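You operate a simulated robot arm through the tools that you are given. There is no shell and no other tool.

The job below is to be done with a simulated robot arm. You get a single attempt, and the scene is never put back.

TASK
Press BELT STOP, select HAND, open the gantry air, run one gantry cycle, then shut that air again.
Fine: one press of GANTRY CYCLE runs it; the three plates under the cups end whole on the standing belt; leave the other controls as they are.

Only the result counts: the job must be done as asked and must still hold three seconds after the hand-in. Knocking over, shifting, dropping, spilling or breaking anything else fails it.

THE ROBOT
A 7-joint arm with a two-finger parallel gripper, fixed in place. Base frame: the origin is at the foot of the arm, x ahead of it, y to its left, z up. Readings come in mm, degrees, newtons and seconds.
Its first joint turns from -166.0 to 166.0 degrees. Payload 4.4 kg.
The TCP is the grasp point between the finger pads, 23 mm short of the fingertips. In the tool frame z runs along the fingers and y along their closing line. Largest opening 94 mm; finger width 38, thickness 10; the body of the gripper, 54 by 96 mm, starts 39 mm behind the TCP.
Orientation is that of the tool frame in the base frame, as a unit quaternion [w, x, y, z]. With the fingers straight down and closing along the base's y, the tool's x points along the base's -x, its y along +y and its z along -z.

THE INTERFACE
- The arm moves only by the tool arm_command. Its argument "moves" is a list that holds one entry, the list of rows, each a list of 7 numbers: the shift along the tool's x, y, z in mm, then the turn, a rotation vector about the tool's x, y, z in degrees, then the gripper command, from -1 (shut) to 1 (fully open), values between in proportion. In form: [[[x, y, z, ax, ay, az, jaw], ...]]. A call has 1 to 20 rows; each row is the pose to reach, as a shift and turn from the pose commanded when the call began, along the tool's axes at that moment. A row lasts 0.2 s, in which the tool goes at most 50 mm and 8.6 degrees; a call with a longer step from one row to the next is refused whole, and so is a gripper value outside its range. Where a pose cannot be reached the arm comes as near as it can. A force on the tool above 90 N (or 10 N above the force at the start of the call, whichever is more), or a blocked arm, ends the call early, and 0.2 s more pass. The fingers move at their own pace (about 72 mm/s each) and stop on an object; they squeeze with about 24 N. The grip force told is the motor's: it shows also when the fingers shut on nothing. Time passes only in rows, and 0.2 s behind the last, so rows that repeat a pose let the fingers close. The reply holds the time, the measured pose of the TCP, the force on the tool along the base axes, the opening and the grip force, in the units named above and with some noise, with the torque about the TCP (base axes, N m) and any sound that the robot's microphone picked up.
- Cameras (640 x 400 px; columns grow to the right, rows downward): "scene" is fixed at [413.1, 648.9, 1549.9]; the picture's right is [-0.37, -0.93, 0.00], its down [-0.69, 0.28, -0.67] and it looks along [0.62, -0.25, -0.74] (base axes); focal length 223 px, centre (320, 200). "wrist" rides on the gripper at [86, 16, -74] in the tool frame; the picture's right is [-0.18, 0.98, 0.00], its down [-0.58, -0.11, -0.81] and it looks along [-0.79, -0.15, 0.59] (tool axes); focal length 243 px, centre (320, 200). There is no depth. A picture from a camera that has moved, and an enlarged one, comes with that camera's place and axes in the base frame and with its lens. The place of the scene camera against the robot may be out by one fixed shift of up to 18 mm in any direction.
- camera(camera): a new picture of that camera. It takes no simulated time.
- close_up(camera, box): a new picture of the part [left, top, right, bottom] of that camera's present view, enlarged. It takes no simulated time.
- close_job(): hands the job in; it is judged then, once.

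Places have to be worked out from the pictures, the camera data and where the tool is seen. Open the gripper and draw the arm clear of the work before you hand the job in, unless the task says otherwise.

The tools are called after "Call:" by a JSON object that holds its "name" and its "arguments". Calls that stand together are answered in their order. arm_command: Moves the arm, as the interface text tells. Its arguments: {"type":"object","properties":{"moves":{"type":"array"}},"required":["moves"]} The other tools are called the same way: camera (camera) takes a picture; close_up (camera, box) takes an enlarged picture of a part of a camera's view; close_job () hands the job in.

At the start:

```text
clock: 0.0
tool_pos: [859.7, 150.5, 1311.2]
ee_rot: [0.0, 0.0, 1.0, 0.0]
force: [-0.3, 0.5, 0.0]
torque: [0.0, 0.0, 0.06]
finger_gap: 94.0
gripper_force: 0.0
```

scene: 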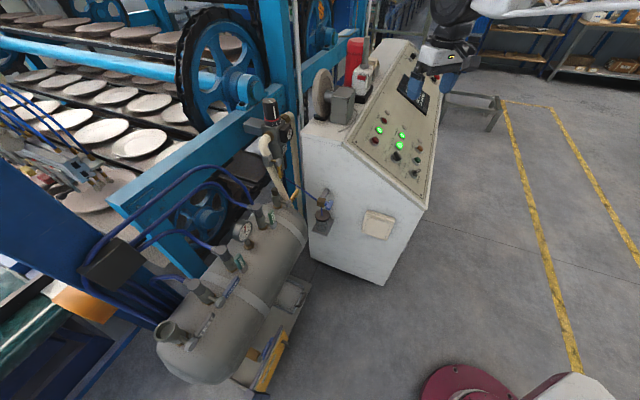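
wrist: 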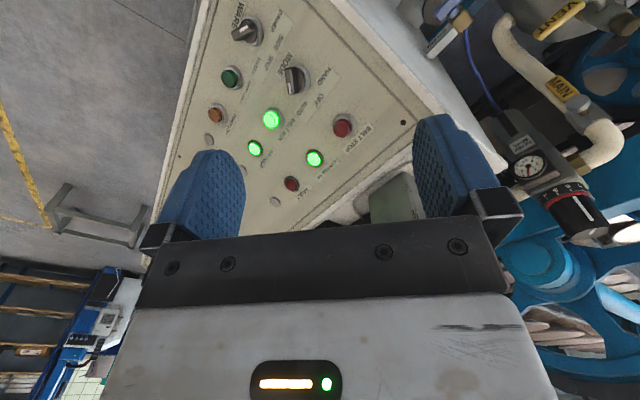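

I start by looking closely at the panel and the air manifold.

Call:
{"name": "close_up", "arguments": {"camera": "scene", "box": [340, 60, 460, 210]}}

Call:
{"name": "close_up", "arguments": {"camera": "scene", "box": [150, 90, 350, 390]}}

Call:
{"name": "close_up", "arguments": {"camera": "wrist", "box": [170, 0, 430, 210]}}

Call:
{"name": "close_up", "arguments": {"camera": "wrist", "box": [400, 0, 640, 260]}}

Call:
{"name": "close_up", "arguments": {"camera": "scene", "box": [0, 60, 220, 260]}}

```text
2.67 times, centred on (400, 135) of scene
camera zoom: at [413.1, 648.9, 1549.9], right [-0.37, -0.93, 0.0], down [-0.69, 0.28, -0.67], along [0.62, -0.25, -0.74], focal length 594 px, centre (107, 373)
```

zoom: 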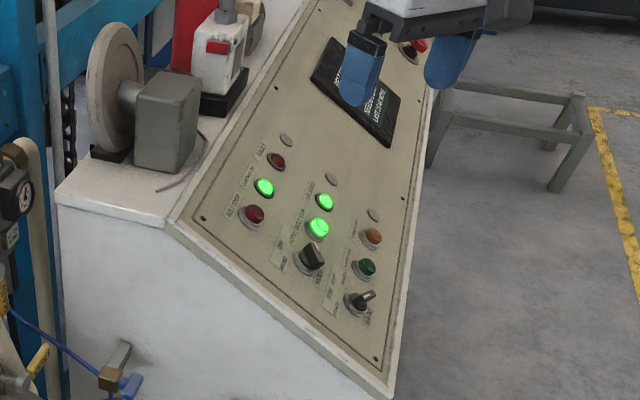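

```text
1.33 times, centred on (250, 240) of scene
camera zoom: at [413.1, 648.9, 1549.9], right [-0.37, -0.93, 0.0], down [-0.69, 0.28, -0.67], along [0.62, -0.25, -0.74], focal length 297 px, centre (413, 147)
```

zoom: 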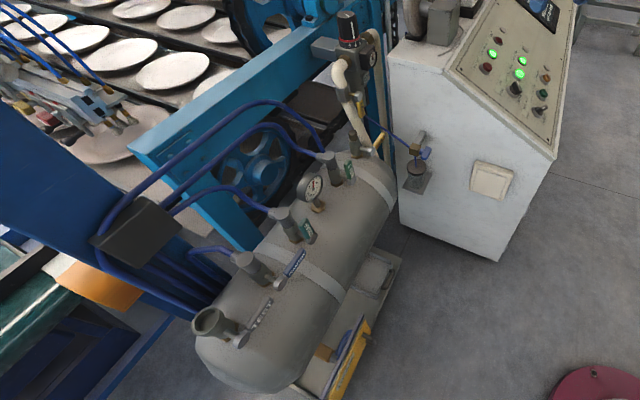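

```text
1.90 times, centred on (300, 105) of wrist
camera zoom: at [773.6, 166.0, 1386.3], right [0.18, 0.98, 0.0], down [0.58, -0.11, 0.81], along [0.79, -0.15, -0.59], focal length 462 px, centre (358, 381)
```

zoom: 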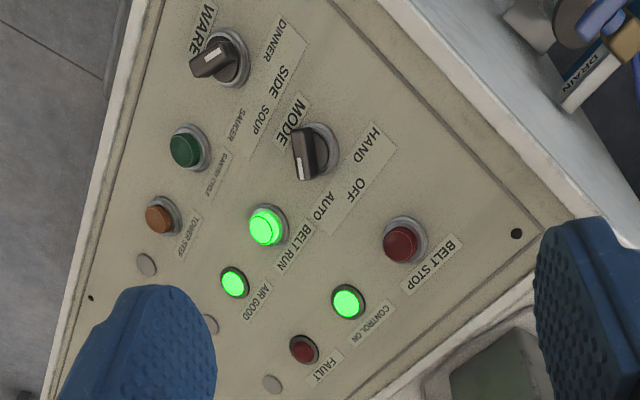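

```text
1.54 times, centred on (520, 130) of wrist
camera zoom: at [773.6, 166.0, 1386.3], right [0.18, 0.98, 0.0], down [0.58, -0.11, 0.81], along [0.79, -0.15, -0.59], focal length 373 px, centre (12, 308)
```

zoom: 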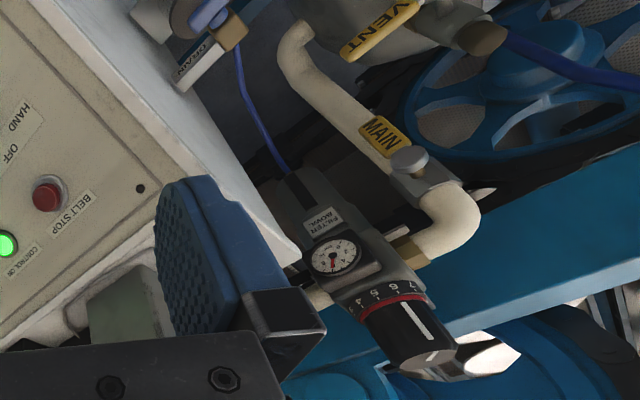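

```text
2.00 times, centred on (110, 160) of scene
camera zoom: at [413.1, 648.9, 1549.9], right [-0.37, -0.93, 0.0], down [-0.69, 0.28, -0.67], along [0.62, -0.25, -0.74], focal length 445 px, centre (740, 280)
```

zoom: 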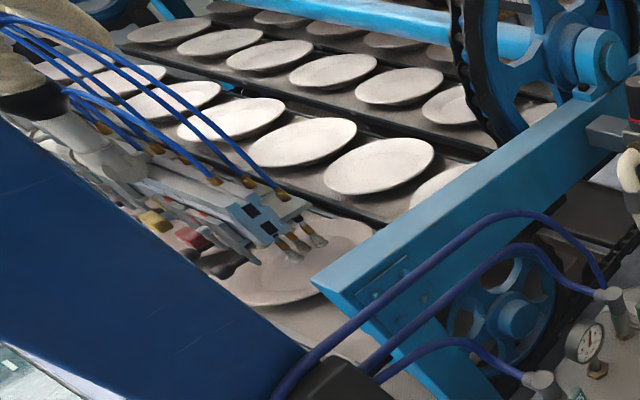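

The mode selector is now in AUTO or similar, and the tank has several outlet valves. I zoom in on the valve labels.

Call:
{"name": "close_up", "arguments": {"camera": "scene", "box": [150, 260, 250, 360]}}

Call:
{"name": "close_up", "arguments": {"camera": "scene", "box": [200, 200, 300, 300]}}

Call:
{"name": "close_up", "arguments": {"camera": "scene", "box": [240, 90, 340, 190]}}

Call:
{"name": "close_up", "arguments": {"camera": "scene", "box": [240, 170, 340, 250]}}

Call:
{"name": "close_up", "arguments": {"camera": "scene", "box": [380, 110, 430, 190]}}

Call:
{"name": "close_up", "arguments": {"camera": "wrist", "box": [220, 0, 380, 120]}}

```text
4.00 times, centred on (200, 310) of scene
camera zoom: at [413.1, 648.9, 1549.9], right [-0.37, -0.93, 0.0], down [-0.69, 0.28, -0.67], along [0.62, -0.25, -0.74], focal length 890 px, centre (800, -240)
```

zoom: 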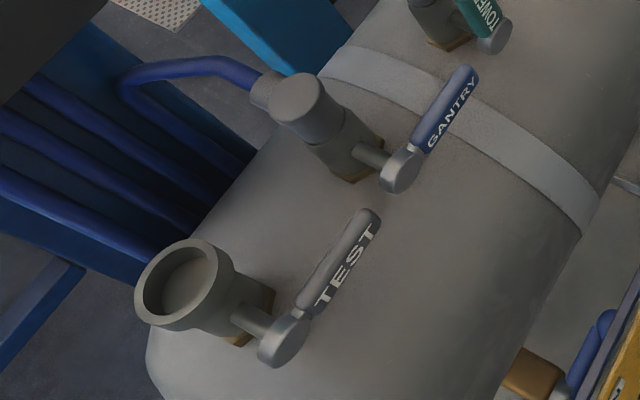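

```text
4.00 times, centred on (250, 250) of scene
camera zoom: at [413.1, 648.9, 1549.9], right [-0.37, -0.93, 0.0], down [-0.69, 0.28, -0.67], along [0.62, -0.25, -0.74], focal length 890 px, centre (600, 0)
```

zoom: 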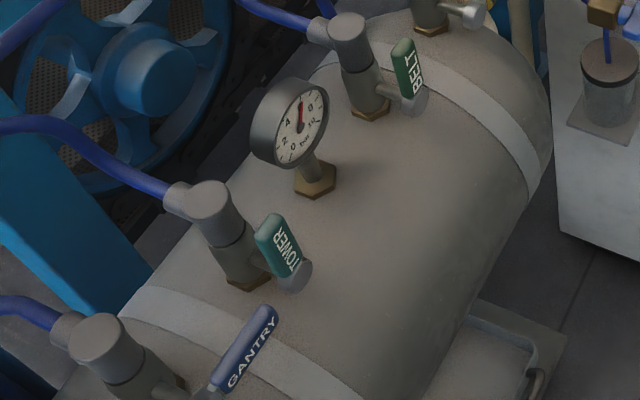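

```text
4.00 times, centred on (290, 140) of scene
camera zoom: at [413.1, 648.9, 1549.9], right [-0.37, -0.93, 0.0], down [-0.69, 0.28, -0.67], along [0.62, -0.25, -0.74], focal length 890 px, centre (440, 440)
```

zoom: 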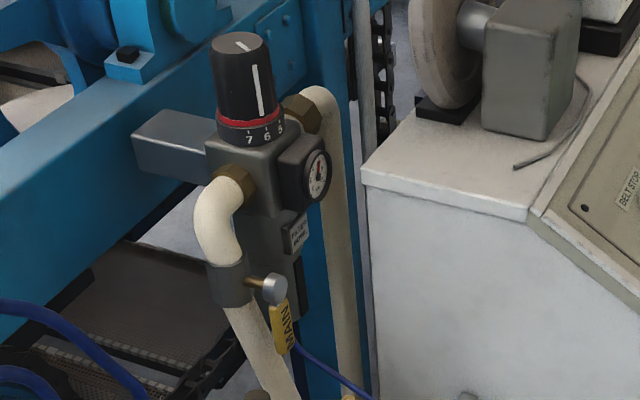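

```text
5.00 times, centred on (290, 210) of scene
camera zoom: at [413.1, 648.9, 1549.9], right [-0.37, -0.93, 0.0], down [-0.69, 0.28, -0.67], along [0.62, -0.25, -0.74], focal length 1113 px, centre (470, 150)
```

zoom: 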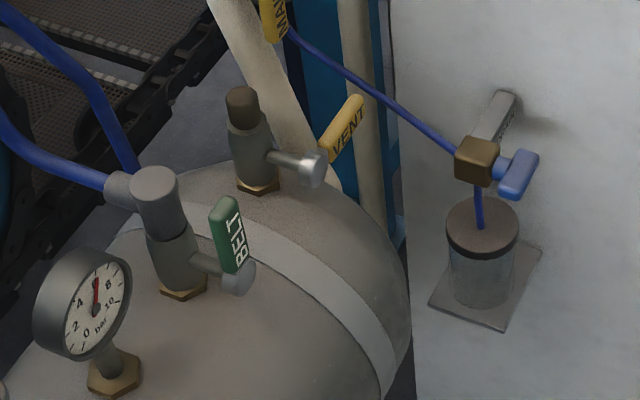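

```text
5.00 times, centred on (405, 150) of scene
camera zoom: at [413.1, 648.9, 1549.9], right [-0.37, -0.93, 0.0], down [-0.69, 0.28, -0.67], along [0.62, -0.25, -0.74], focal length 1113 px, centre (-105, 450)
```

zoom: 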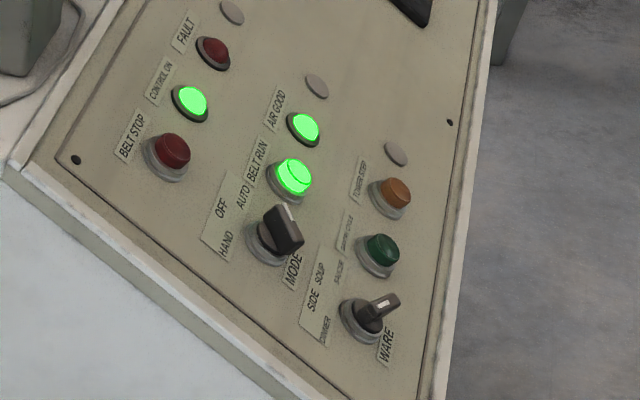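

```text
3.33 times, centred on (300, 60) of wrist
camera zoom: at [773.6, 166.0, 1386.3], right [0.18, 0.98, 0.0], down [0.58, -0.11, 0.81], along [0.79, -0.15, -0.59], focal length 809 px, centre (387, 667)
```

zoom: 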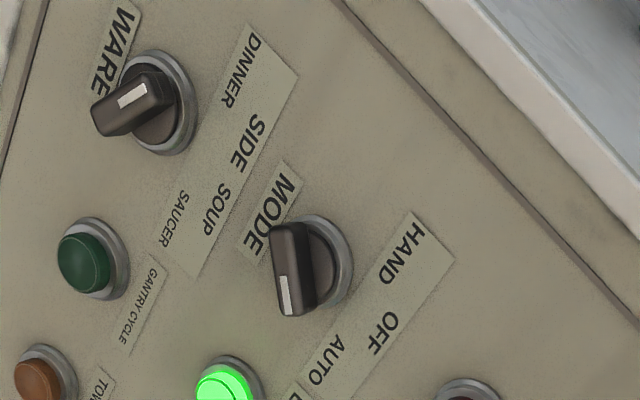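

Rough triangulation puts BELT STOP near (1046, 157, 1035) and the tank's VENT lever near (987, 520, 920). I move the arm back and sideways in free air to get a second wrist view of the panel.

Call:
{"name": "arm_command", "arguments": {"moves": [[[30, -30, 0, 0, 0, 0, 1], [60, -60, 0, 0, 0, 0, 1], [90, -90, 0, 0, 0, 0, 1], [100, -120, 0, 0, 0, 0, 1], [100, -150, 0, 0, 0, 0, 1]]]}}

Call:
{"name": "camera", "arguments": {"camera": "wrist"}}

Call:
{"name": "camera", "arguments": {"camera": "scene"}}

```text
clock: 1.2
tool_pos: [759.6, 0.5, 1312.4]
ee_rot: [0.0, 0.0, 1.0, 0.0]
force: [-0.1, 0.1, -0.4]
torque: [-0.01, -0.01, 0.0]
finger_gap: 94.0
gripper_force: 0.1
```

```text
taken
camera wrist: at [673.2, 16.5, 1385.9], right [0.18, 0.98, 0.0], down [0.58, -0.11, 0.81], along [0.79, -0.15, -0.59], focal length 243 px, centre (320, 200)
```

wrist: 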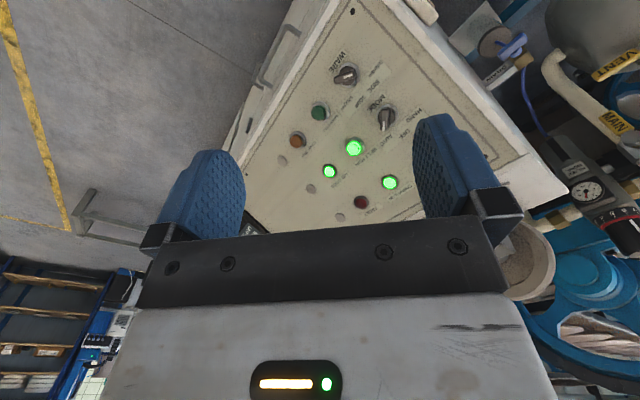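

```text
taken
```

scene: 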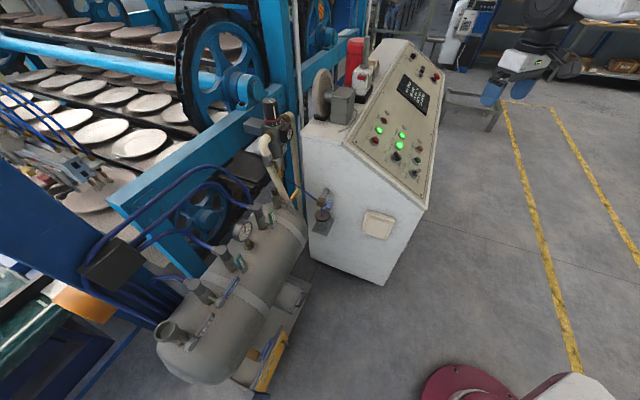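

The panel is fully visible now, so I zoom in on it and on the sign on the panel.

Call:
{"name": "close_up", "arguments": {"camera": "wrist", "box": [270, 40, 430, 140]}}

Call:
{"name": "close_up", "arguments": {"camera": "wrist", "box": [270, 130, 430, 230]}}

Call:
{"name": "close_up", "arguments": {"camera": "scene", "box": [380, 50, 450, 120]}}

Call:
{"name": "close_up", "arguments": {"camera": "scene", "box": [320, 30, 400, 130]}}

```text
4.00 times, centred on (350, 90) of wrist
camera zoom: at [673.2, 16.5, 1385.9], right [0.18, 0.98, 0.0], down [0.58, -0.11, 0.81], along [0.79, -0.15, -0.59], focal length 970 px, centre (200, 640)
```

zoom: 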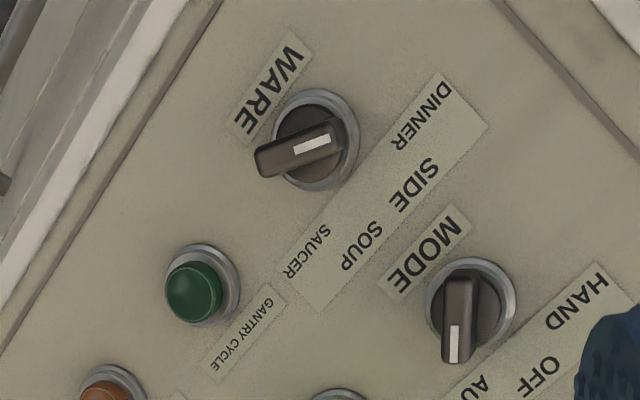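

```text
4.00 times, centred on (350, 180) of wrist
camera zoom: at [673.2, 16.5, 1385.9], right [0.18, 0.98, 0.0], down [0.58, -0.11, 0.81], along [0.79, -0.15, -0.59], focal length 970 px, centre (200, 280)
```

zoom: 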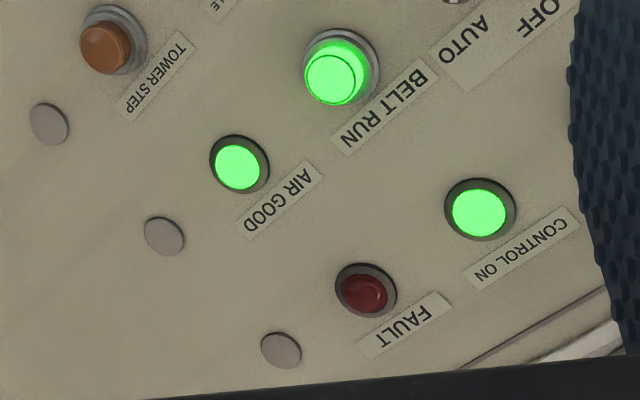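

```text
5.71 times, centred on (415, 85) of scene
camera zoom: at [413.1, 648.9, 1549.9], right [-0.37, -0.93, 0.0], down [-0.69, 0.28, -0.67], along [0.62, -0.25, -0.74], focal length 1272 px, centre (-223, 857)
```

zoom: 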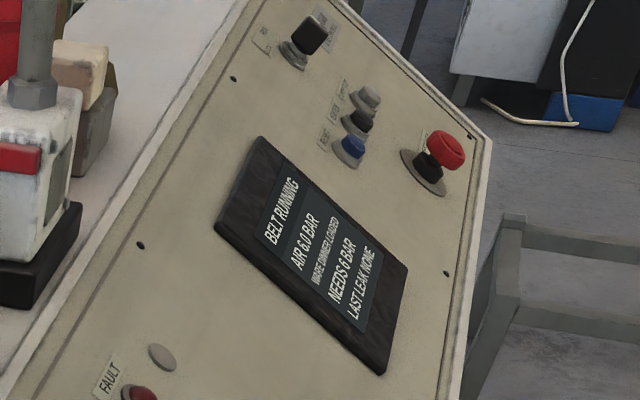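

```text
4.00 times, centred on (360, 80) of scene
camera zoom: at [413.1, 648.9, 1549.9], right [-0.37, -0.93, 0.0], down [-0.69, 0.28, -0.67], along [0.62, -0.25, -0.74], focal length 890 px, centre (160, 680)
```

zoom: 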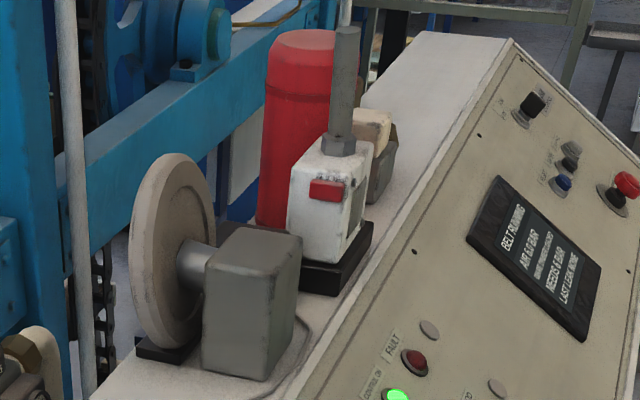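

Triangulating several panel features gives a panel facing the robot, tilted about 28°, with normal ≈ (-0.33, -0.33, 0.88). BELT STOP is at ≈ (1040, 157, 1040) and GANTRY CYCLE at ≈ (970, -41, 942). I close the gripper, tilt the tool to that normal and go to about 80 mm above BELT STOP.

Call:
{"name": "arm_command", "arguments": {"moves": [[[-24.6, 12.2, 18.1, -1.98, -1.98, 0, -1], [-49.2, 24.5, 36.3, -3.96, -3.96, 0, -1], [-73.9, 36.7, 54.4, -5.94, -5.94, 0, -1], [-98.5, 48.9, 72.6, -7.92, -7.92, 0, -1], [-123.1, 61.2, 90.7, -9.9, -9.9, 0, -1], [-147.7, 73.4, 108.8, -11.88, -11.88, 0, -1], [-172.3, 85.6, 127, -13.86, -13.86, 0, -1], [-197, 97.8, 145.1, -15.84, -15.84, 0, -1], [-221.6, 110.1, 163.3, -17.82, -17.82, 0, -1], [-246.2, 122.3, 181.4, -19.8, -19.8, 0, -1], [-246.2, 122.3, 181.4, -19.8, -19.8, 0, -1]]]}}

Call:
{"name": "camera", "arguments": {"camera": "wrist"}}

Call:
{"name": "camera", "arguments": {"camera": "scene"}}

```text
clock: 3.6
tool_pos: [1006.1, 122.7, 1131.5]
ee_rot: [0.172, 0.0, 0.97, 0.171]
force: [-0.1, -0.1, -0.5]
torque: [0.0, 0.01, -0.01]
finger_gap: 0.0
gripper_force: 23.7
```

```text
taken
camera wrist: at [898.9, 117.1, 1172.7], right [0.11, 0.91, 0.39], down [0.29, -0.4, 0.87], along [0.95, 0.01, -0.31], focal length 243 px, centre (320, 200)
```

wrist: 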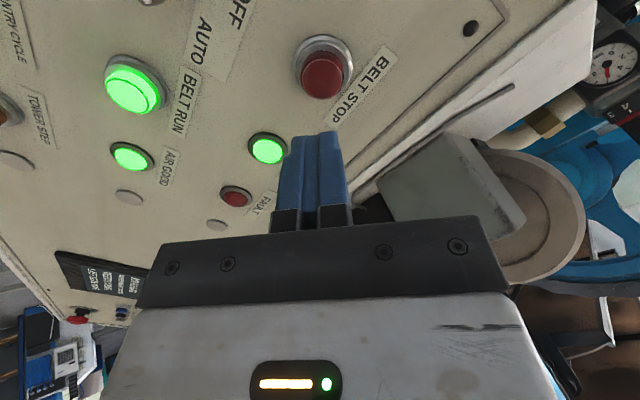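

```text
taken
```

scene: 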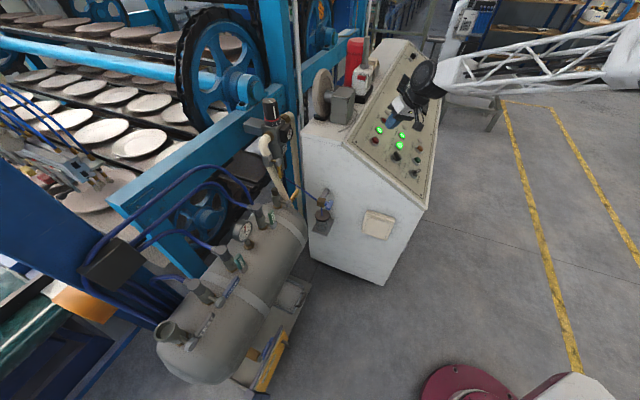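

With the new view, the BELT STOP cap face comes out at (1037.5, 155, 1046), almost exactly on the tool axis and 74 mm from the fingertips. I press straight in with small steps to learn the force and travel.

Call:
{"name": "arm_command", "arguments": {"moves": [[[1, 0.5, 35, 0, 0, 0, -1], [1, 0.5, 60, 0, 0, 0, -1], [1, 0.5, 68, 0, 0, 0, -1], [1, 0.5, 71, 0, 0, 0, -1], [1, 0.5, 73, 0, 0, 0, -1], [1, 0.5, 75, 0, 0, 0, -1]]]}}

Call:
{"name": "camera", "arguments": {"camera": "wrist"}}

```text
clock: 5.0
tool_pos: [1029.5, 147.9, 1067.4]
ee_rot: [0.173, 0.0, 0.97, 0.171]
force: [-30.5, -15.7, 30.4]
torque: [0.0, -0.08, -0.05]
finger_gap: 0.0
gripper_force: 23.6
heard: click
```

```text
taken
camera wrist: at [922.0, 142.7, 1109.4], right [0.11, 0.91, 0.39], down [0.28, -0.4, 0.87], along [0.95, 0.01, -0.31], focal length 243 px, centre (320, 200)
```

wrist: 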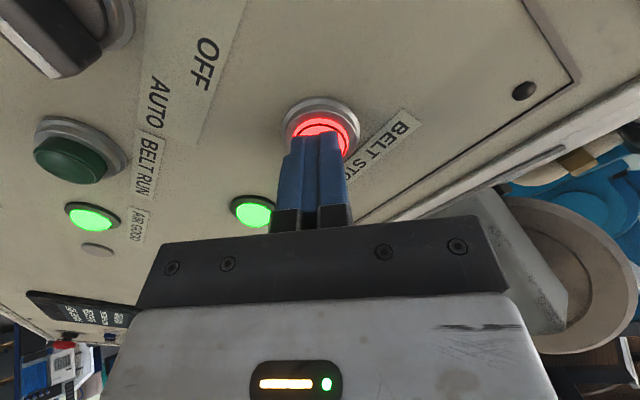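

A click was heard and the BELT STOP lamp is lit red, with BELT RUN now dark: the press registered. I retract along the tool axis and move above the MODE selector, opening the gripper.

Call:
{"name": "arm_command", "arguments": {"moves": [[[0, 0, -30, 0, 0, 0, -1], [0, 0, -70, 0, 0, 0, -1], [0, 0, -110, 0, 0, 0, -1], [25, -25, -120, 0, 0, 0, -1], [50, -50, -120, 0, 0, 0, -0.3], [74, -74, -120, 0, 0, 0, -0.3], [74, -74, -120, 0, 0, 0, -0.3]]]}}

Call:
{"name": "camera", "arguments": {"camera": "wrist"}}

Call:
{"name": "close_up", "arguments": {"camera": "scene", "box": [370, 40, 450, 190]}}

```text
clock: 6.6
tool_pos: [924.9, 41.8, 1119.6]
ee_rot: [0.171, -0.001, 0.97, 0.172]
force: [-0.5, 0.5, 0.8]
torque: [-0.02, -0.02, 0.0]
finger_gap: 32.8
gripper_force: 0.1
```

```text
taken
camera wrist: at [817.4, 38.0, 1161.6], right [0.12, 0.91, 0.39], down [0.29, -0.4, 0.87], along [0.95, 0.01, -0.31], focal length 243 px, centre (320, 200)
```

wrist: 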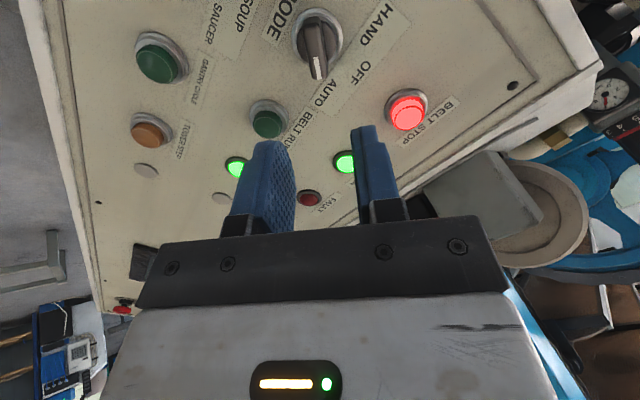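

```text
2.67 times, centred on (410, 115) of scene
camera zoom: at [413.1, 648.9, 1549.9], right [-0.37, -0.93, 0.0], down [-0.69, 0.28, -0.67], along [0.62, -0.25, -0.74], focal length 594 px, centre (80, 427)
```

zoom: 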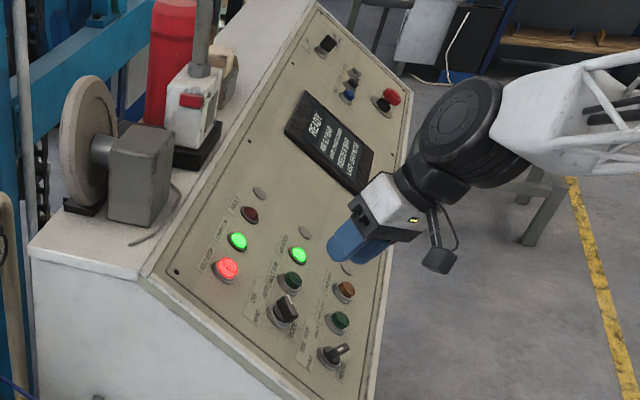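

BELT STOP stays lit and the display reads READY. I zoom in on the MODE knob from here.

Call:
{"name": "close_up", "arguments": {"camera": "wrist", "box": [260, 0, 388, 80]}}

Call:
{"name": "close_up", "arguments": {"camera": "scene", "box": [380, 60, 440, 100]}}

Call:
{"name": "close_up", "arguments": {"camera": "scene", "box": [385, 135, 425, 185]}}

```text
5.00 times, centred on (324, 40) of wrist
camera zoom: at [817.4, 38.0, 1161.6], right [0.12, 0.91, 0.39], down [0.29, -0.4, 0.87], along [0.95, 0.01, -0.31], focal length 1213 px, centre (300, 1000)
```

zoom: 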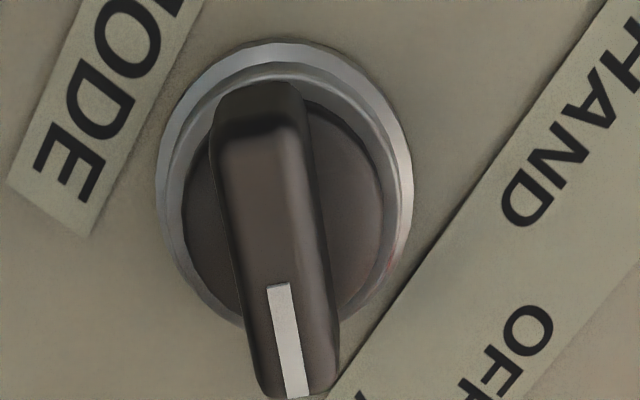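

```text
10.00 times, centred on (410, 80) of scene
camera zoom: at [413.1, 648.9, 1549.9], right [-0.37, -0.93, 0.0], down [-0.69, 0.28, -0.67], along [0.62, -0.25, -0.74], focal length 2226 px, centre (-580, 1400)
```

zoom: 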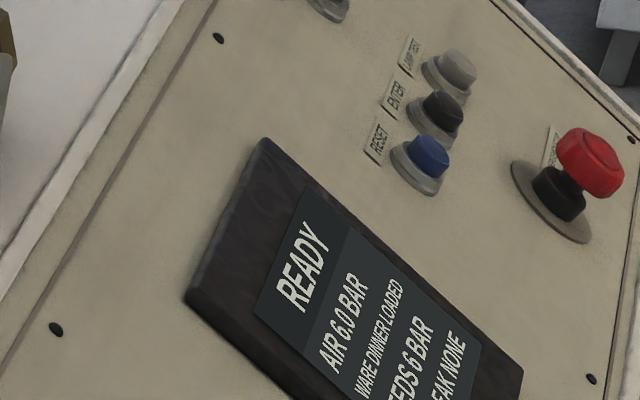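

```text
8.00 times, centred on (405, 160) of scene
camera zoom: at [413.1, 648.9, 1549.9], right [-0.37, -0.93, 0.0], down [-0.69, 0.28, -0.67], along [0.62, -0.25, -0.74], focal length 1781 px, centre (-360, 520)
```

zoom: 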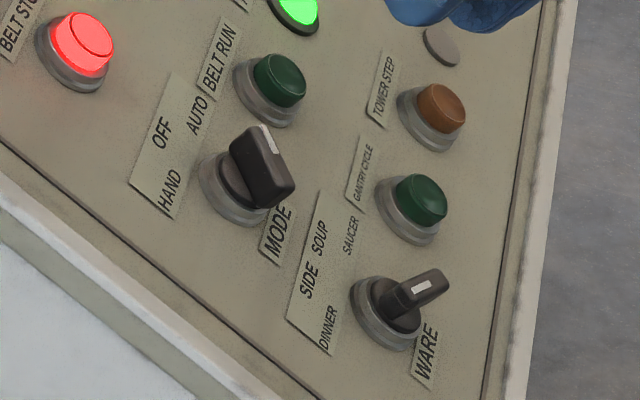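

The MODE handle lies along the tool's x axis, pointing to AUTO (45° right of up-slope). The pivot is about (5.5, -1.5) mm off the tool axis and the handle top is ≈120 mm below the TCP. I descend partway with the gripper half open and check.

Call:
{"name": "arm_command", "arguments": {"moves": [[[5.5, -1.5, 20, 0, 0, 0, -0.3], [5.5, -1.5, 50, 0, 0, 0, -0.3], [5.5, -1.5, 80, 0, 0, 0, -0.3], [5.5, -1.5, 85, 0, 0, 0, -0.3]]]}}

Call:
{"name": "camera", "arguments": {"camera": "wrist"}}

Call:
{"name": "close_up", "arguments": {"camera": "scene", "box": [375, 120, 435, 190]}}

```text
clock: 7.6
tool_pos: [948.9, 71.3, 1042.3]
ee_rot: [0.171, 0.0, 0.97, 0.171]
force: [0.6, 0.0, 0.0]
torque: [-0.02, 0.02, 0.0]
finger_gap: 32.8
gripper_force: 0.1
```

```text
taken
camera wrist: at [841.5, 65.4, 1084.5], right [0.11, 0.91, 0.39], down [0.29, -0.4, 0.87], along [0.95, 0.01, -0.31], focal length 243 px, centre (320, 200)
```

wrist: 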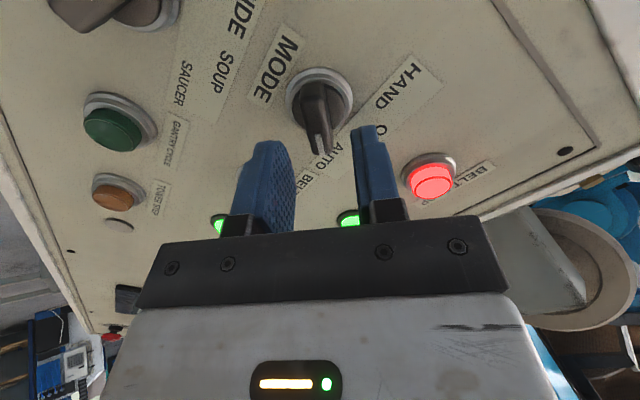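

```text
5.71 times, centred on (405, 155) of scene
camera zoom: at [413.1, 648.9, 1549.9], right [-0.37, -0.93, 0.0], down [-0.69, 0.28, -0.67], along [0.62, -0.25, -0.74], focal length 1272 px, centre (-166, 457)
```

zoom: 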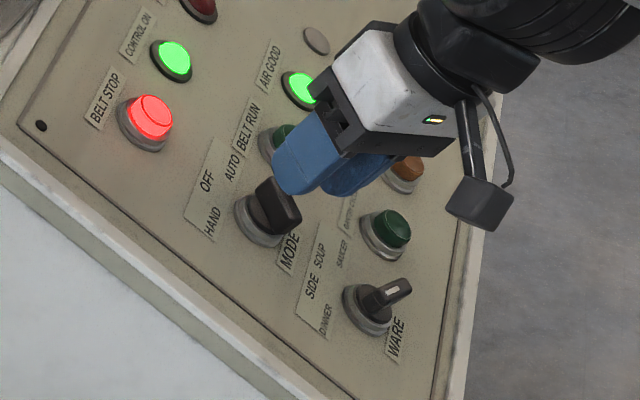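

I take a close-up to refine the pivot position before gripping.

Call:
{"name": "close_up", "arguments": {"camera": "wrist", "box": [256, 60, 384, 140]}}

Call:
{"name": "close_up", "arguments": {"camera": "wrist", "box": [256, 100, 384, 180]}}

```text
5.00 times, centred on (320, 100) of wrist
camera zoom: at [841.5, 65.4, 1084.5], right [0.11, 0.91, 0.39], down [0.29, -0.4, 0.87], along [0.95, 0.01, -0.31], focal length 1213 px, centre (320, 700)
```

zoom: 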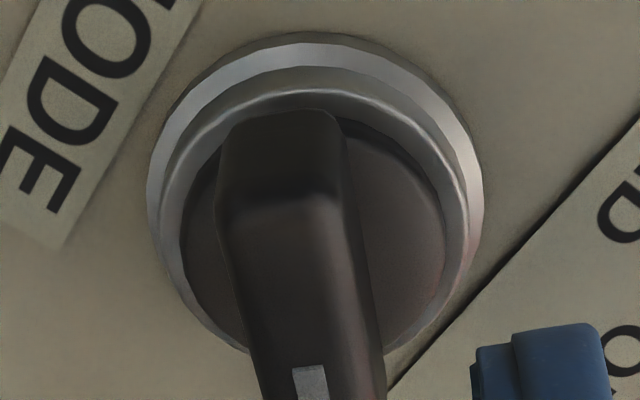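

```text
5.00 times, centred on (320, 140) of wrist
camera zoom: at [841.5, 65.4, 1084.5], right [0.11, 0.91, 0.39], down [0.29, -0.4, 0.87], along [0.95, 0.01, -0.31], focal length 1213 px, centre (320, 500)
```

zoom: 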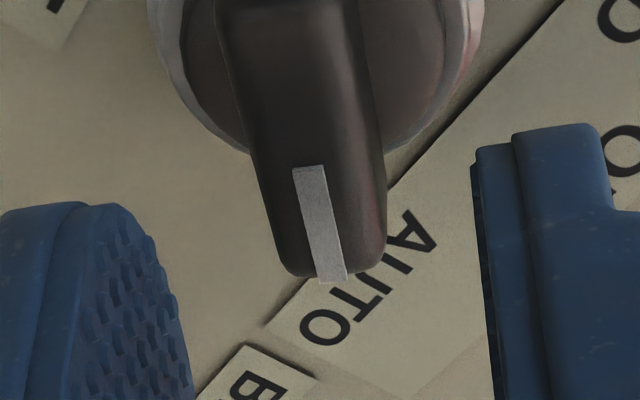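

The pivot is about (2, -0.5) mm from the present axis. I go down 29 mm around the handle and close on it.

Call:
{"name": "arm_command", "arguments": {"moves": [[[2, -0.5, 15, 0, 0, 0, -0.3], [2, -0.5, 25, 0, 0, 0, -0.3], [2, -0.5, 29, 0, 0, 0, -0.3], [2, -0.5, 29, 0, 0, 0, -1], [2, -0.5, 29, 0, 0, 0, -1], [2, -0.5, 29, 0, 0, 0, -1]]]}}

Call:
{"name": "camera", "arguments": {"camera": "wrist"}}

Call:
{"name": "close_up", "arguments": {"camera": "scene", "box": [375, 120, 435, 190]}}

```text
clock: 9.0
tool_pos: [955.9, 78.7, 1016.5]
ee_rot: [0.171, 0.0, 0.97, 0.171]
force: [2.7, -31.6, -6.8]
torque: [0.09, -0.42, -0.17]
finger_gap: 14.0
gripper_force: 45.2
```

```text
taken
camera wrist: at [848.4, 73.7, 1059.0], right [0.12, 0.91, 0.39], down [0.29, -0.4, 0.87], along [0.95, 0.01, -0.31], focal length 243 px, centre (320, 200)
```

wrist: 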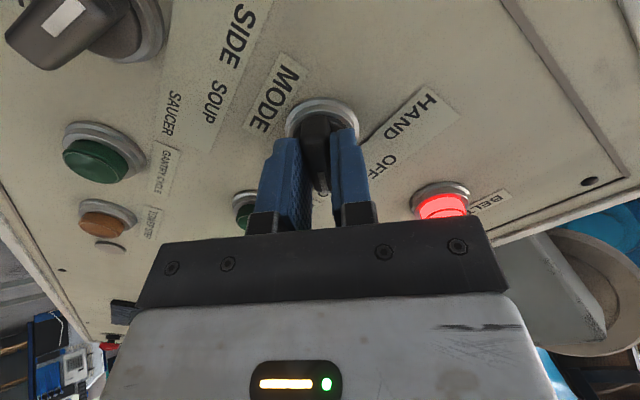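

```text
5.71 times, centred on (405, 155) of scene
camera zoom: at [413.1, 648.9, 1549.9], right [-0.37, -0.93, 0.0], down [-0.69, 0.28, -0.67], along [0.62, -0.25, -0.74], focal length 1272 px, centre (-166, 457)
```

zoom: 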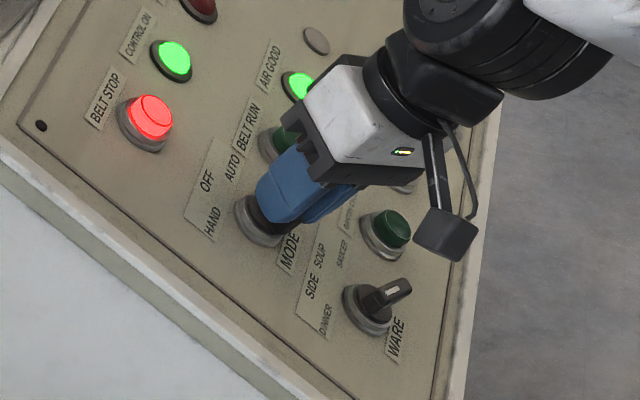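

The handle is gripped (14 mm wide), with about 30 N sideways load, so I trim y by -1 mm and turn about the tool axis by -48° first to check the arm and knob follow.

Call:
{"name": "arm_command", "arguments": {"moves": [[[0, -1, 0, 0, 0, 0, -1], [0, -1, 0, 0, 0, -8, -1], [0, -1, 0, 0, 0, -16, -1], [0, -1, 0, 0, 0, -24, -1], [0, -1, 0, 0, 0, -32, -1], [0, -1, 0, 0, 0, -40, -1], [0, -1, 0, 0, 0, -48, -1]]]}}

Call:
{"name": "camera", "arguments": {"camera": "wrist"}}

Call:
{"name": "close_up", "arguments": {"camera": "scene", "box": [375, 120, 435, 190]}}

```text
clock: 10.6
tool_pos: [956.8, 76.9, 1017.0]
ee_rot: [0.226, -0.396, 0.886, 0.086]
force: [24.3, -53.4, -21.6]
torque: [-0.72, -0.38, -0.58]
finger_gap: 14.0
gripper_force: 44.8
```

```text
taken
camera wrist: at [869.4, 6.1, 1041.1], right [-0.62, 0.78, 0.06], down [0.15, 0.04, 0.99], along [0.77, 0.62, -0.15], focal length 243 px, centre (320, 200)
```

wrist: 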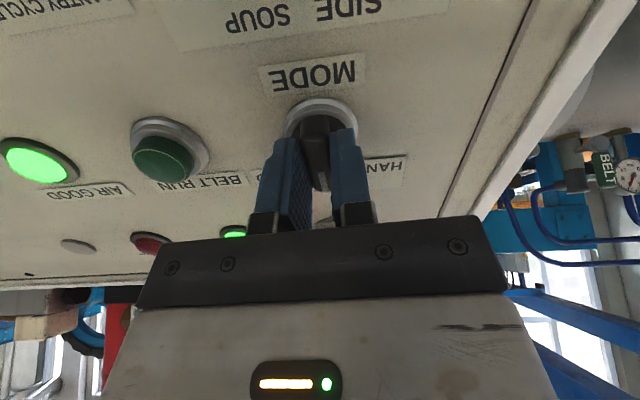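

```text
5.71 times, centred on (405, 155) of scene
camera zoom: at [413.1, 648.9, 1549.9], right [-0.37, -0.93, 0.0], down [-0.69, 0.28, -0.67], along [0.62, -0.25, -0.74], focal length 1272 px, centre (-166, 457)
```

zoom: 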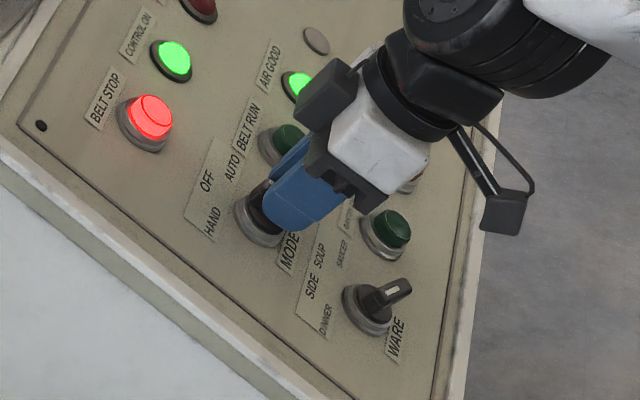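

The knob and arm have turned 47° together; the side load (-53 N along tool y, +31 N along tool x) says the pivot sits slightly to -y/+x, so I trim position and read the force.

Call:
{"name": "arm_command", "arguments": {"moves": [[[1, -1.5, 0, 0, 0, 0, -1], [1, -1.5, 0, 0, 0, 0, -1]]]}}

```text
clock: 11.2
tool_pos: [957.3, 77.4, 1017.2]
ee_rot: [0.226, -0.395, 0.886, 0.087]
force: [32.2, -23.4, -17.2]
torque: [-0.78, -0.15, -0.46]
finger_gap: 13.8
gripper_force: 45.0
```

Trimming works (about 10 N per mm). I shift another -2.5 mm in y and continue turning to 90° in total plus a degree.

Call:
{"name": "arm_command", "arguments": {"moves": [[[0, -2.5, 0, 0, 0, 0, -1], [0, -2.5, 0, 0, 0, -8, -1], [0, -2.5, 0, 0, 0, -16, -1], [0, -2.5, 0, 0, 0, -24, -1], [0, -2.5, 0, 0, 0, -32, -1], [0, -2.5, 0, 0, 0, -39, -1], [0, -2.5, 0, 0, 0, -44, -1]]]}}

Call:
{"name": "camera", "arguments": {"camera": "wrist"}}

Call:
{"name": "close_up", "arguments": {"camera": "scene", "box": [375, 120, 435, 190]}}

Call:
{"name": "close_up", "arguments": {"camera": "scene", "box": [380, 60, 440, 100]}}

```text
clock: 12.8
tool_pos: [957.8, 77.0, 1016.4]
ee_rot: [-0.241, 0.699, -0.674, 0.004]
force: [-40.0, 34.1, -8.0]
torque: [1.16, 0.59, -1.3]
finger_gap: 14.5
gripper_force: 44.9
```

```text
taken
camera wrist: at [926.1, -30.1, 1048.9], right [-0.94, 0.2, -0.28], down [-0.22, 0.28, 0.94], along [0.26, 0.94, -0.22], focal length 243 px, centre (320, 200)
```

wrist: 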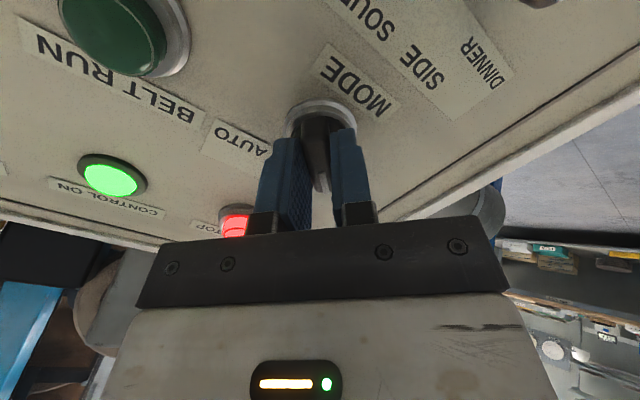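

```text
5.71 times, centred on (405, 155) of scene
camera zoom: at [413.1, 648.9, 1549.9], right [-0.37, -0.93, 0.0], down [-0.69, 0.28, -0.67], along [0.62, -0.25, -0.74], focal length 1272 px, centre (-166, 457)
```

zoom: 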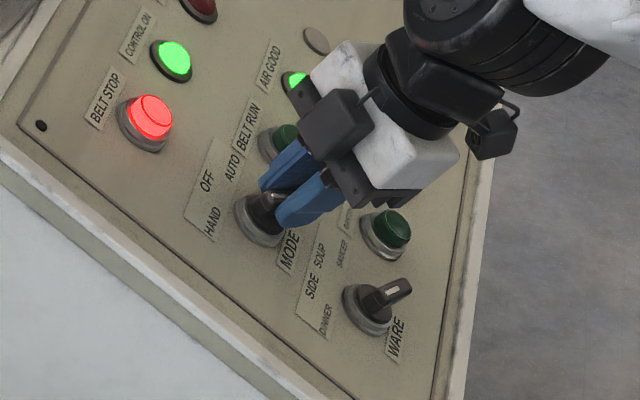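

```text
10.00 times, centred on (410, 80) of scene
camera zoom: at [413.1, 648.9, 1549.9], right [-0.37, -0.93, 0.0], down [-0.69, 0.28, -0.67], along [0.62, -0.25, -0.74], focal length 2226 px, centre (-580, 1400)
```

zoom: 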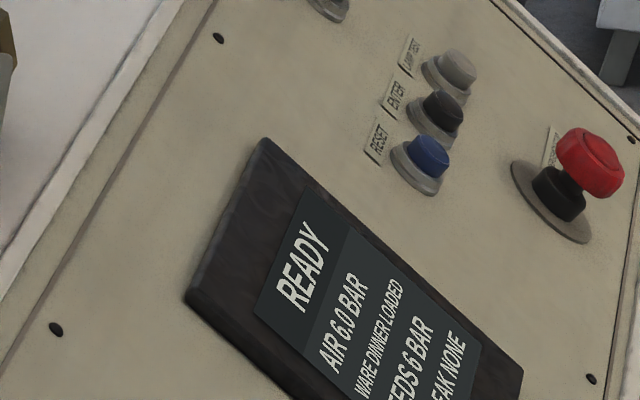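

The tool has turned 90°. I open the fingers and back straight off to see where the pointer stands.

Call:
{"name": "arm_command", "arguments": {"moves": [[[0, 0, 0, 0, 0, 0, -0.3], [0, 0, 0, 0, 0, 0, -0.3], [0, 0, -20, 0, 0, 0, -0.3], [0, 0, -60, 0, 0, 0, -0.3], [0, 0, -100, 0, 0, 0, -0.3]]]}}

Call:
{"name": "camera", "arguments": {"camera": "wrist"}}

Call:
{"name": "close_up", "arguments": {"camera": "scene", "box": [375, 120, 435, 190]}}

```text
clock: 14.0
tool_pos: [923.9, 43.4, 1104.4]
ee_rot: [-0.242, 0.698, -0.674, 0.004]
force: [-0.7, 0.4, -0.9]
torque: [0.02, 0.0, -0.03]
finger_gap: 32.9
gripper_force: 0.1
```

```text
taken
camera wrist: at [892.0, -62.9, 1137.0], right [-0.94, 0.2, -0.28], down [-0.22, 0.28, 0.94], along [0.26, 0.94, -0.22], focal length 243 px, centre (320, 200)
```

wrist: 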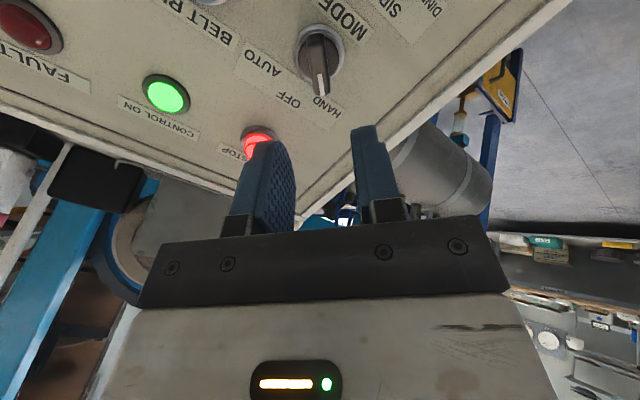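

```text
5.71 times, centred on (405, 155) of scene
camera zoom: at [413.1, 648.9, 1549.9], right [-0.37, -0.93, 0.0], down [-0.69, 0.28, -0.67], along [0.62, -0.25, -0.74], focal length 1272 px, centre (-166, 457)
```

zoom: 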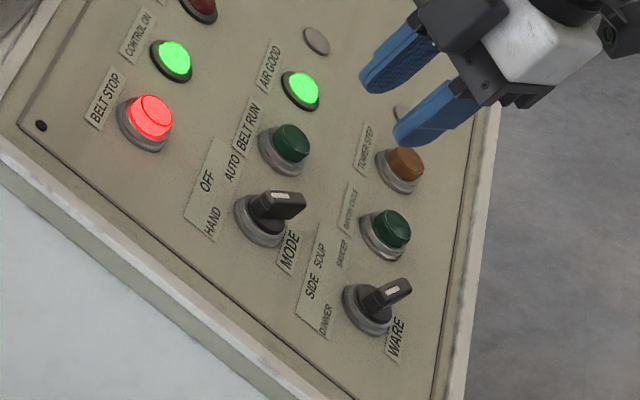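

The handle now points toward HAND; I zoom in to confirm it is properly on it.

Call:
{"name": "close_up", "arguments": {"camera": "wrist", "box": [256, 10, 384, 120]}}

Call:
{"name": "close_up", "arguments": {"camera": "scene", "box": [380, 60, 440, 100]}}

```text
3.64 times, centred on (320, 65) of wrist
camera zoom: at [892.0, -62.9, 1137.0], right [-0.94, 0.2, -0.28], down [-0.22, 0.28, 0.94], along [0.26, 0.94, -0.22], focal length 882 px, centre (320, 691)
```

zoom: 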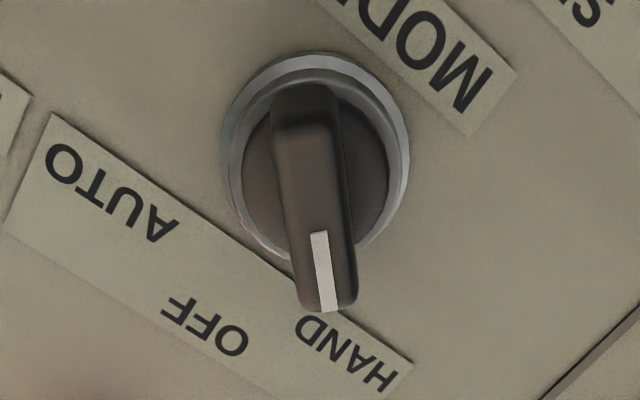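

```text
10.00 times, centred on (410, 80) of scene
camera zoom: at [413.1, 648.9, 1549.9], right [-0.37, -0.93, 0.0], down [-0.69, 0.28, -0.67], along [0.62, -0.25, -0.74], focal length 2226 px, centre (-580, 1400)
```

zoom: 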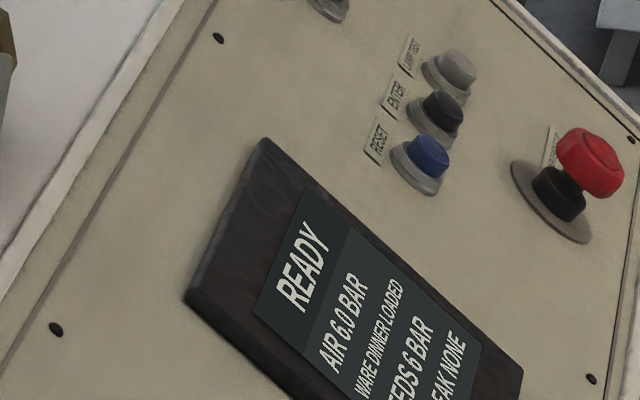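

MODE is at HAND. I now back away from the panel toward (650, 150, 1230), rolling the tool so I can later approach the tank valves with a near-horizontal tool.

Call:
{"name": "arm_command", "arguments": {"moves": [[[-20.8, 27.1, -20.8, 0, 0, -5.4, -0.3], [-41.6, 54.2, -41.7, 0, 0, -10.8, -0.3], [-62.3, 81.3, -62.5, 0, 0, -16.2, -0.3], [-83.1, 108.4, -83.3, 0, 0, -21.6, -1], [-103.9, 135.5, -104.1, 0, 0, -27, -1], [-124.7, 162.6, -125, 0, 0, -32.5, -1], [-145.4, 189.7, -145.8, 0, 0, -37.9, -1], [-166.2, 216.8, -166.6, 0, 0, -43.3, -1]]]}}

Call:
{"name": "camera", "arguments": {"camera": "wrist"}}

Call:
{"name": "camera", "arguments": {"camera": "scene"}}

```text
clock: 15.8
tool_pos: [649.0, 149.4, 1227.9]
ee_rot: [-0.222, 0.898, -0.368, 0.093]
force: [1.0, 0.5, 0.1]
torque: [0.01, -0.01, 0.03]
finger_gap: 0.0
gripper_force: 23.9
```

```text
taken
camera wrist: at [676.2, 53.5, 1287.5], right [-0.74, -0.49, -0.46], down [-0.61, 0.21, 0.76], along [-0.28, 0.85, -0.46], focal length 243 px, centre (320, 200)
```

wrist: 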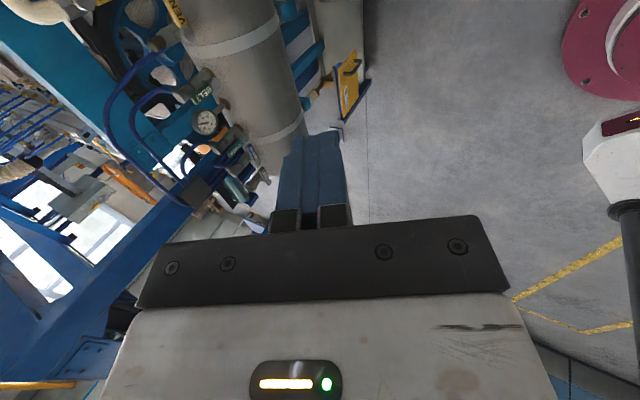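

```text
taken
```

scene: 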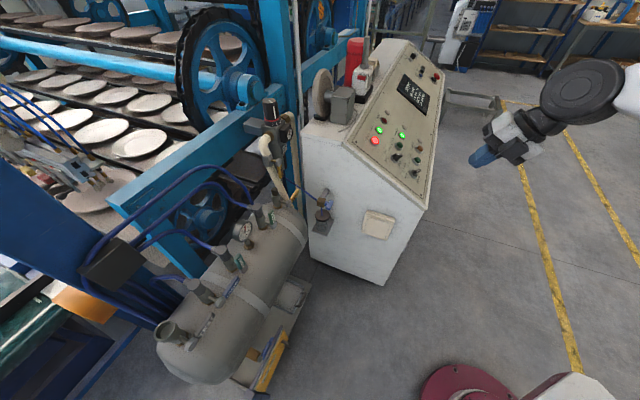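

I swing over toward the tank, pitching the tool up to about 20° below horizontal, staying ~370 mm in front of the valve row.

Call:
{"name": "arm_command", "arguments": {"moves": [[[-39.2, -10.3, 15.1, 4.67, 0, 0, -1], [-78.4, -20.5, 30.2, 9.33, 0, 0, -1], [-117.6, -30.8, 45.2, 14, 0, 0, -1], [-156.8, -41, 60.3, 18.67, 0, 0, -1], [-196, -51.3, 75.4, 23.33, 0, 0, -1], [-235.2, -61.5, 90.5, 28, 0, 0, -1], [-274.4, -71.8, 105.5, 32.67, 0, 0, -1], [-313.6, -82, 120.6, 37.33, 0, 0, -1], [-352.8, -92.3, 135.7, 42, 0, 0, -1]]]}}

Call:
{"name": "camera", "arguments": {"camera": "wrist"}}

Call:
{"name": "camera", "arguments": {"camera": "scene"}}

```text
clock: 17.8
tool_pos: [500.0, 498.6, 1154.6]
ee_rot: [-0.531, 0.758, -0.311, 0.219]
force: [0.5, -0.1, -0.8]
torque: [-0.03, 0.01, -0.02]
finger_gap: 0.2
gripper_force: 24.2
```

```text
taken
camera wrist: at [508.3, 384.1, 1164.3], right [-0.36, -0.11, -0.92], down [-0.92, -0.1, 0.38], along [-0.14, 0.99, -0.06], focal length 243 px, centre (320, 200)
```

wrist: 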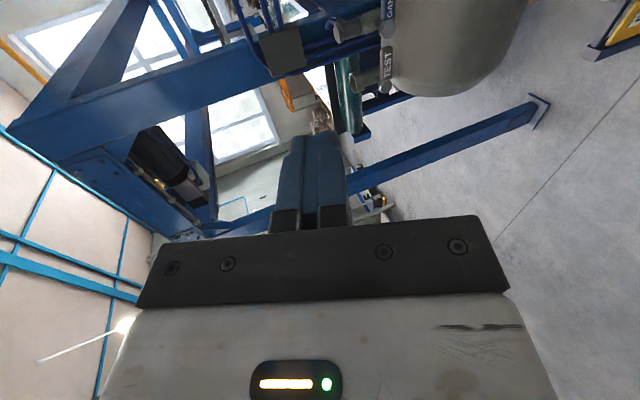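

```text
taken
```

scene: 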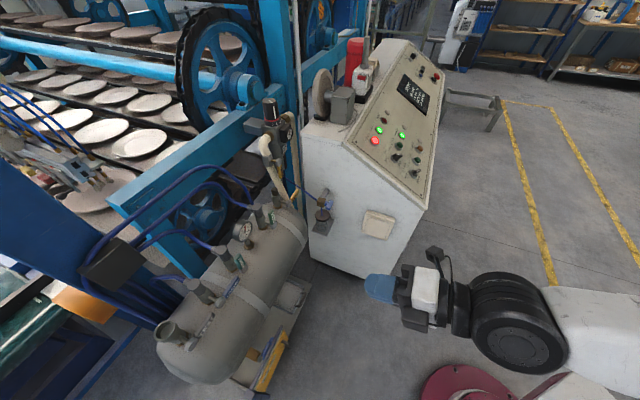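

The camera looks too far left; GANTRY should be about 250 mm to the right of its view. I shift right to (720, 450, 1050), still ~250 mm in front of the valve row.

Call:
{"name": "arm_command", "arguments": {"moves": [[[32, 9.7, 25, 0, 0, 0, -1], [64, 19.4, 50, 0, 0, 0, -1], [96, 29, 75, 0, 0, 0, -1], [127, 38.7, 100, 0, 0, 0, -1], [159, 48.4, 125, 0, 0, 0, -1], [189.9, 58.1, 149.6, 0, 0, 0, -1]]]}}

Call:
{"name": "camera", "arguments": {"camera": "wrist"}}

Call:
{"name": "camera", "arguments": {"camera": "scene"}}

```text
clock: 19.2
tool_pos: [724.6, 464.9, 1090.4]
ee_rot: [-0.51, 0.769, -0.322, 0.211]
force: [0.1, -0.1, -0.1]
torque: [-0.02, 0.02, -0.02]
finger_gap: 0.2
gripper_force: 24.5
out of reach, approached as far as the arm can: row 3, 4, 5, 6
```

```text
taken
camera wrist: at [733.4, 351.3, 1105.1], right [-0.4, -0.14, -0.9], down [-0.91, -0.08, 0.42], along [-0.13, 0.99, -0.09], focal length 243 px, centre (320, 200)
```

wrist: 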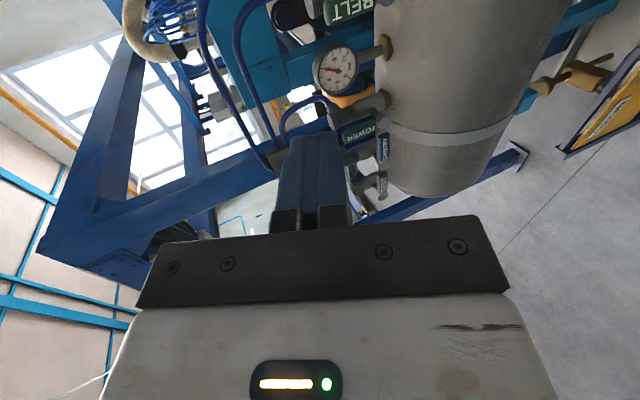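

```text
taken
```

scene: 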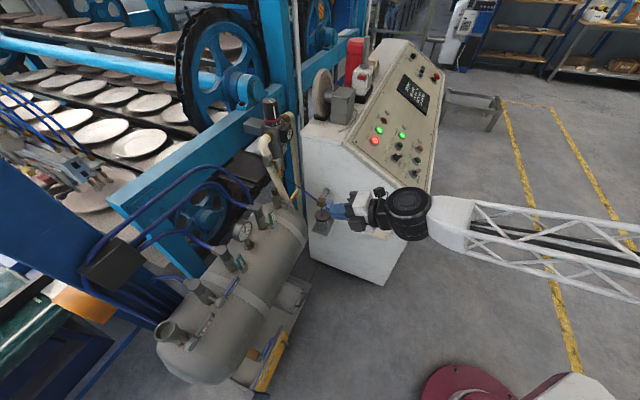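

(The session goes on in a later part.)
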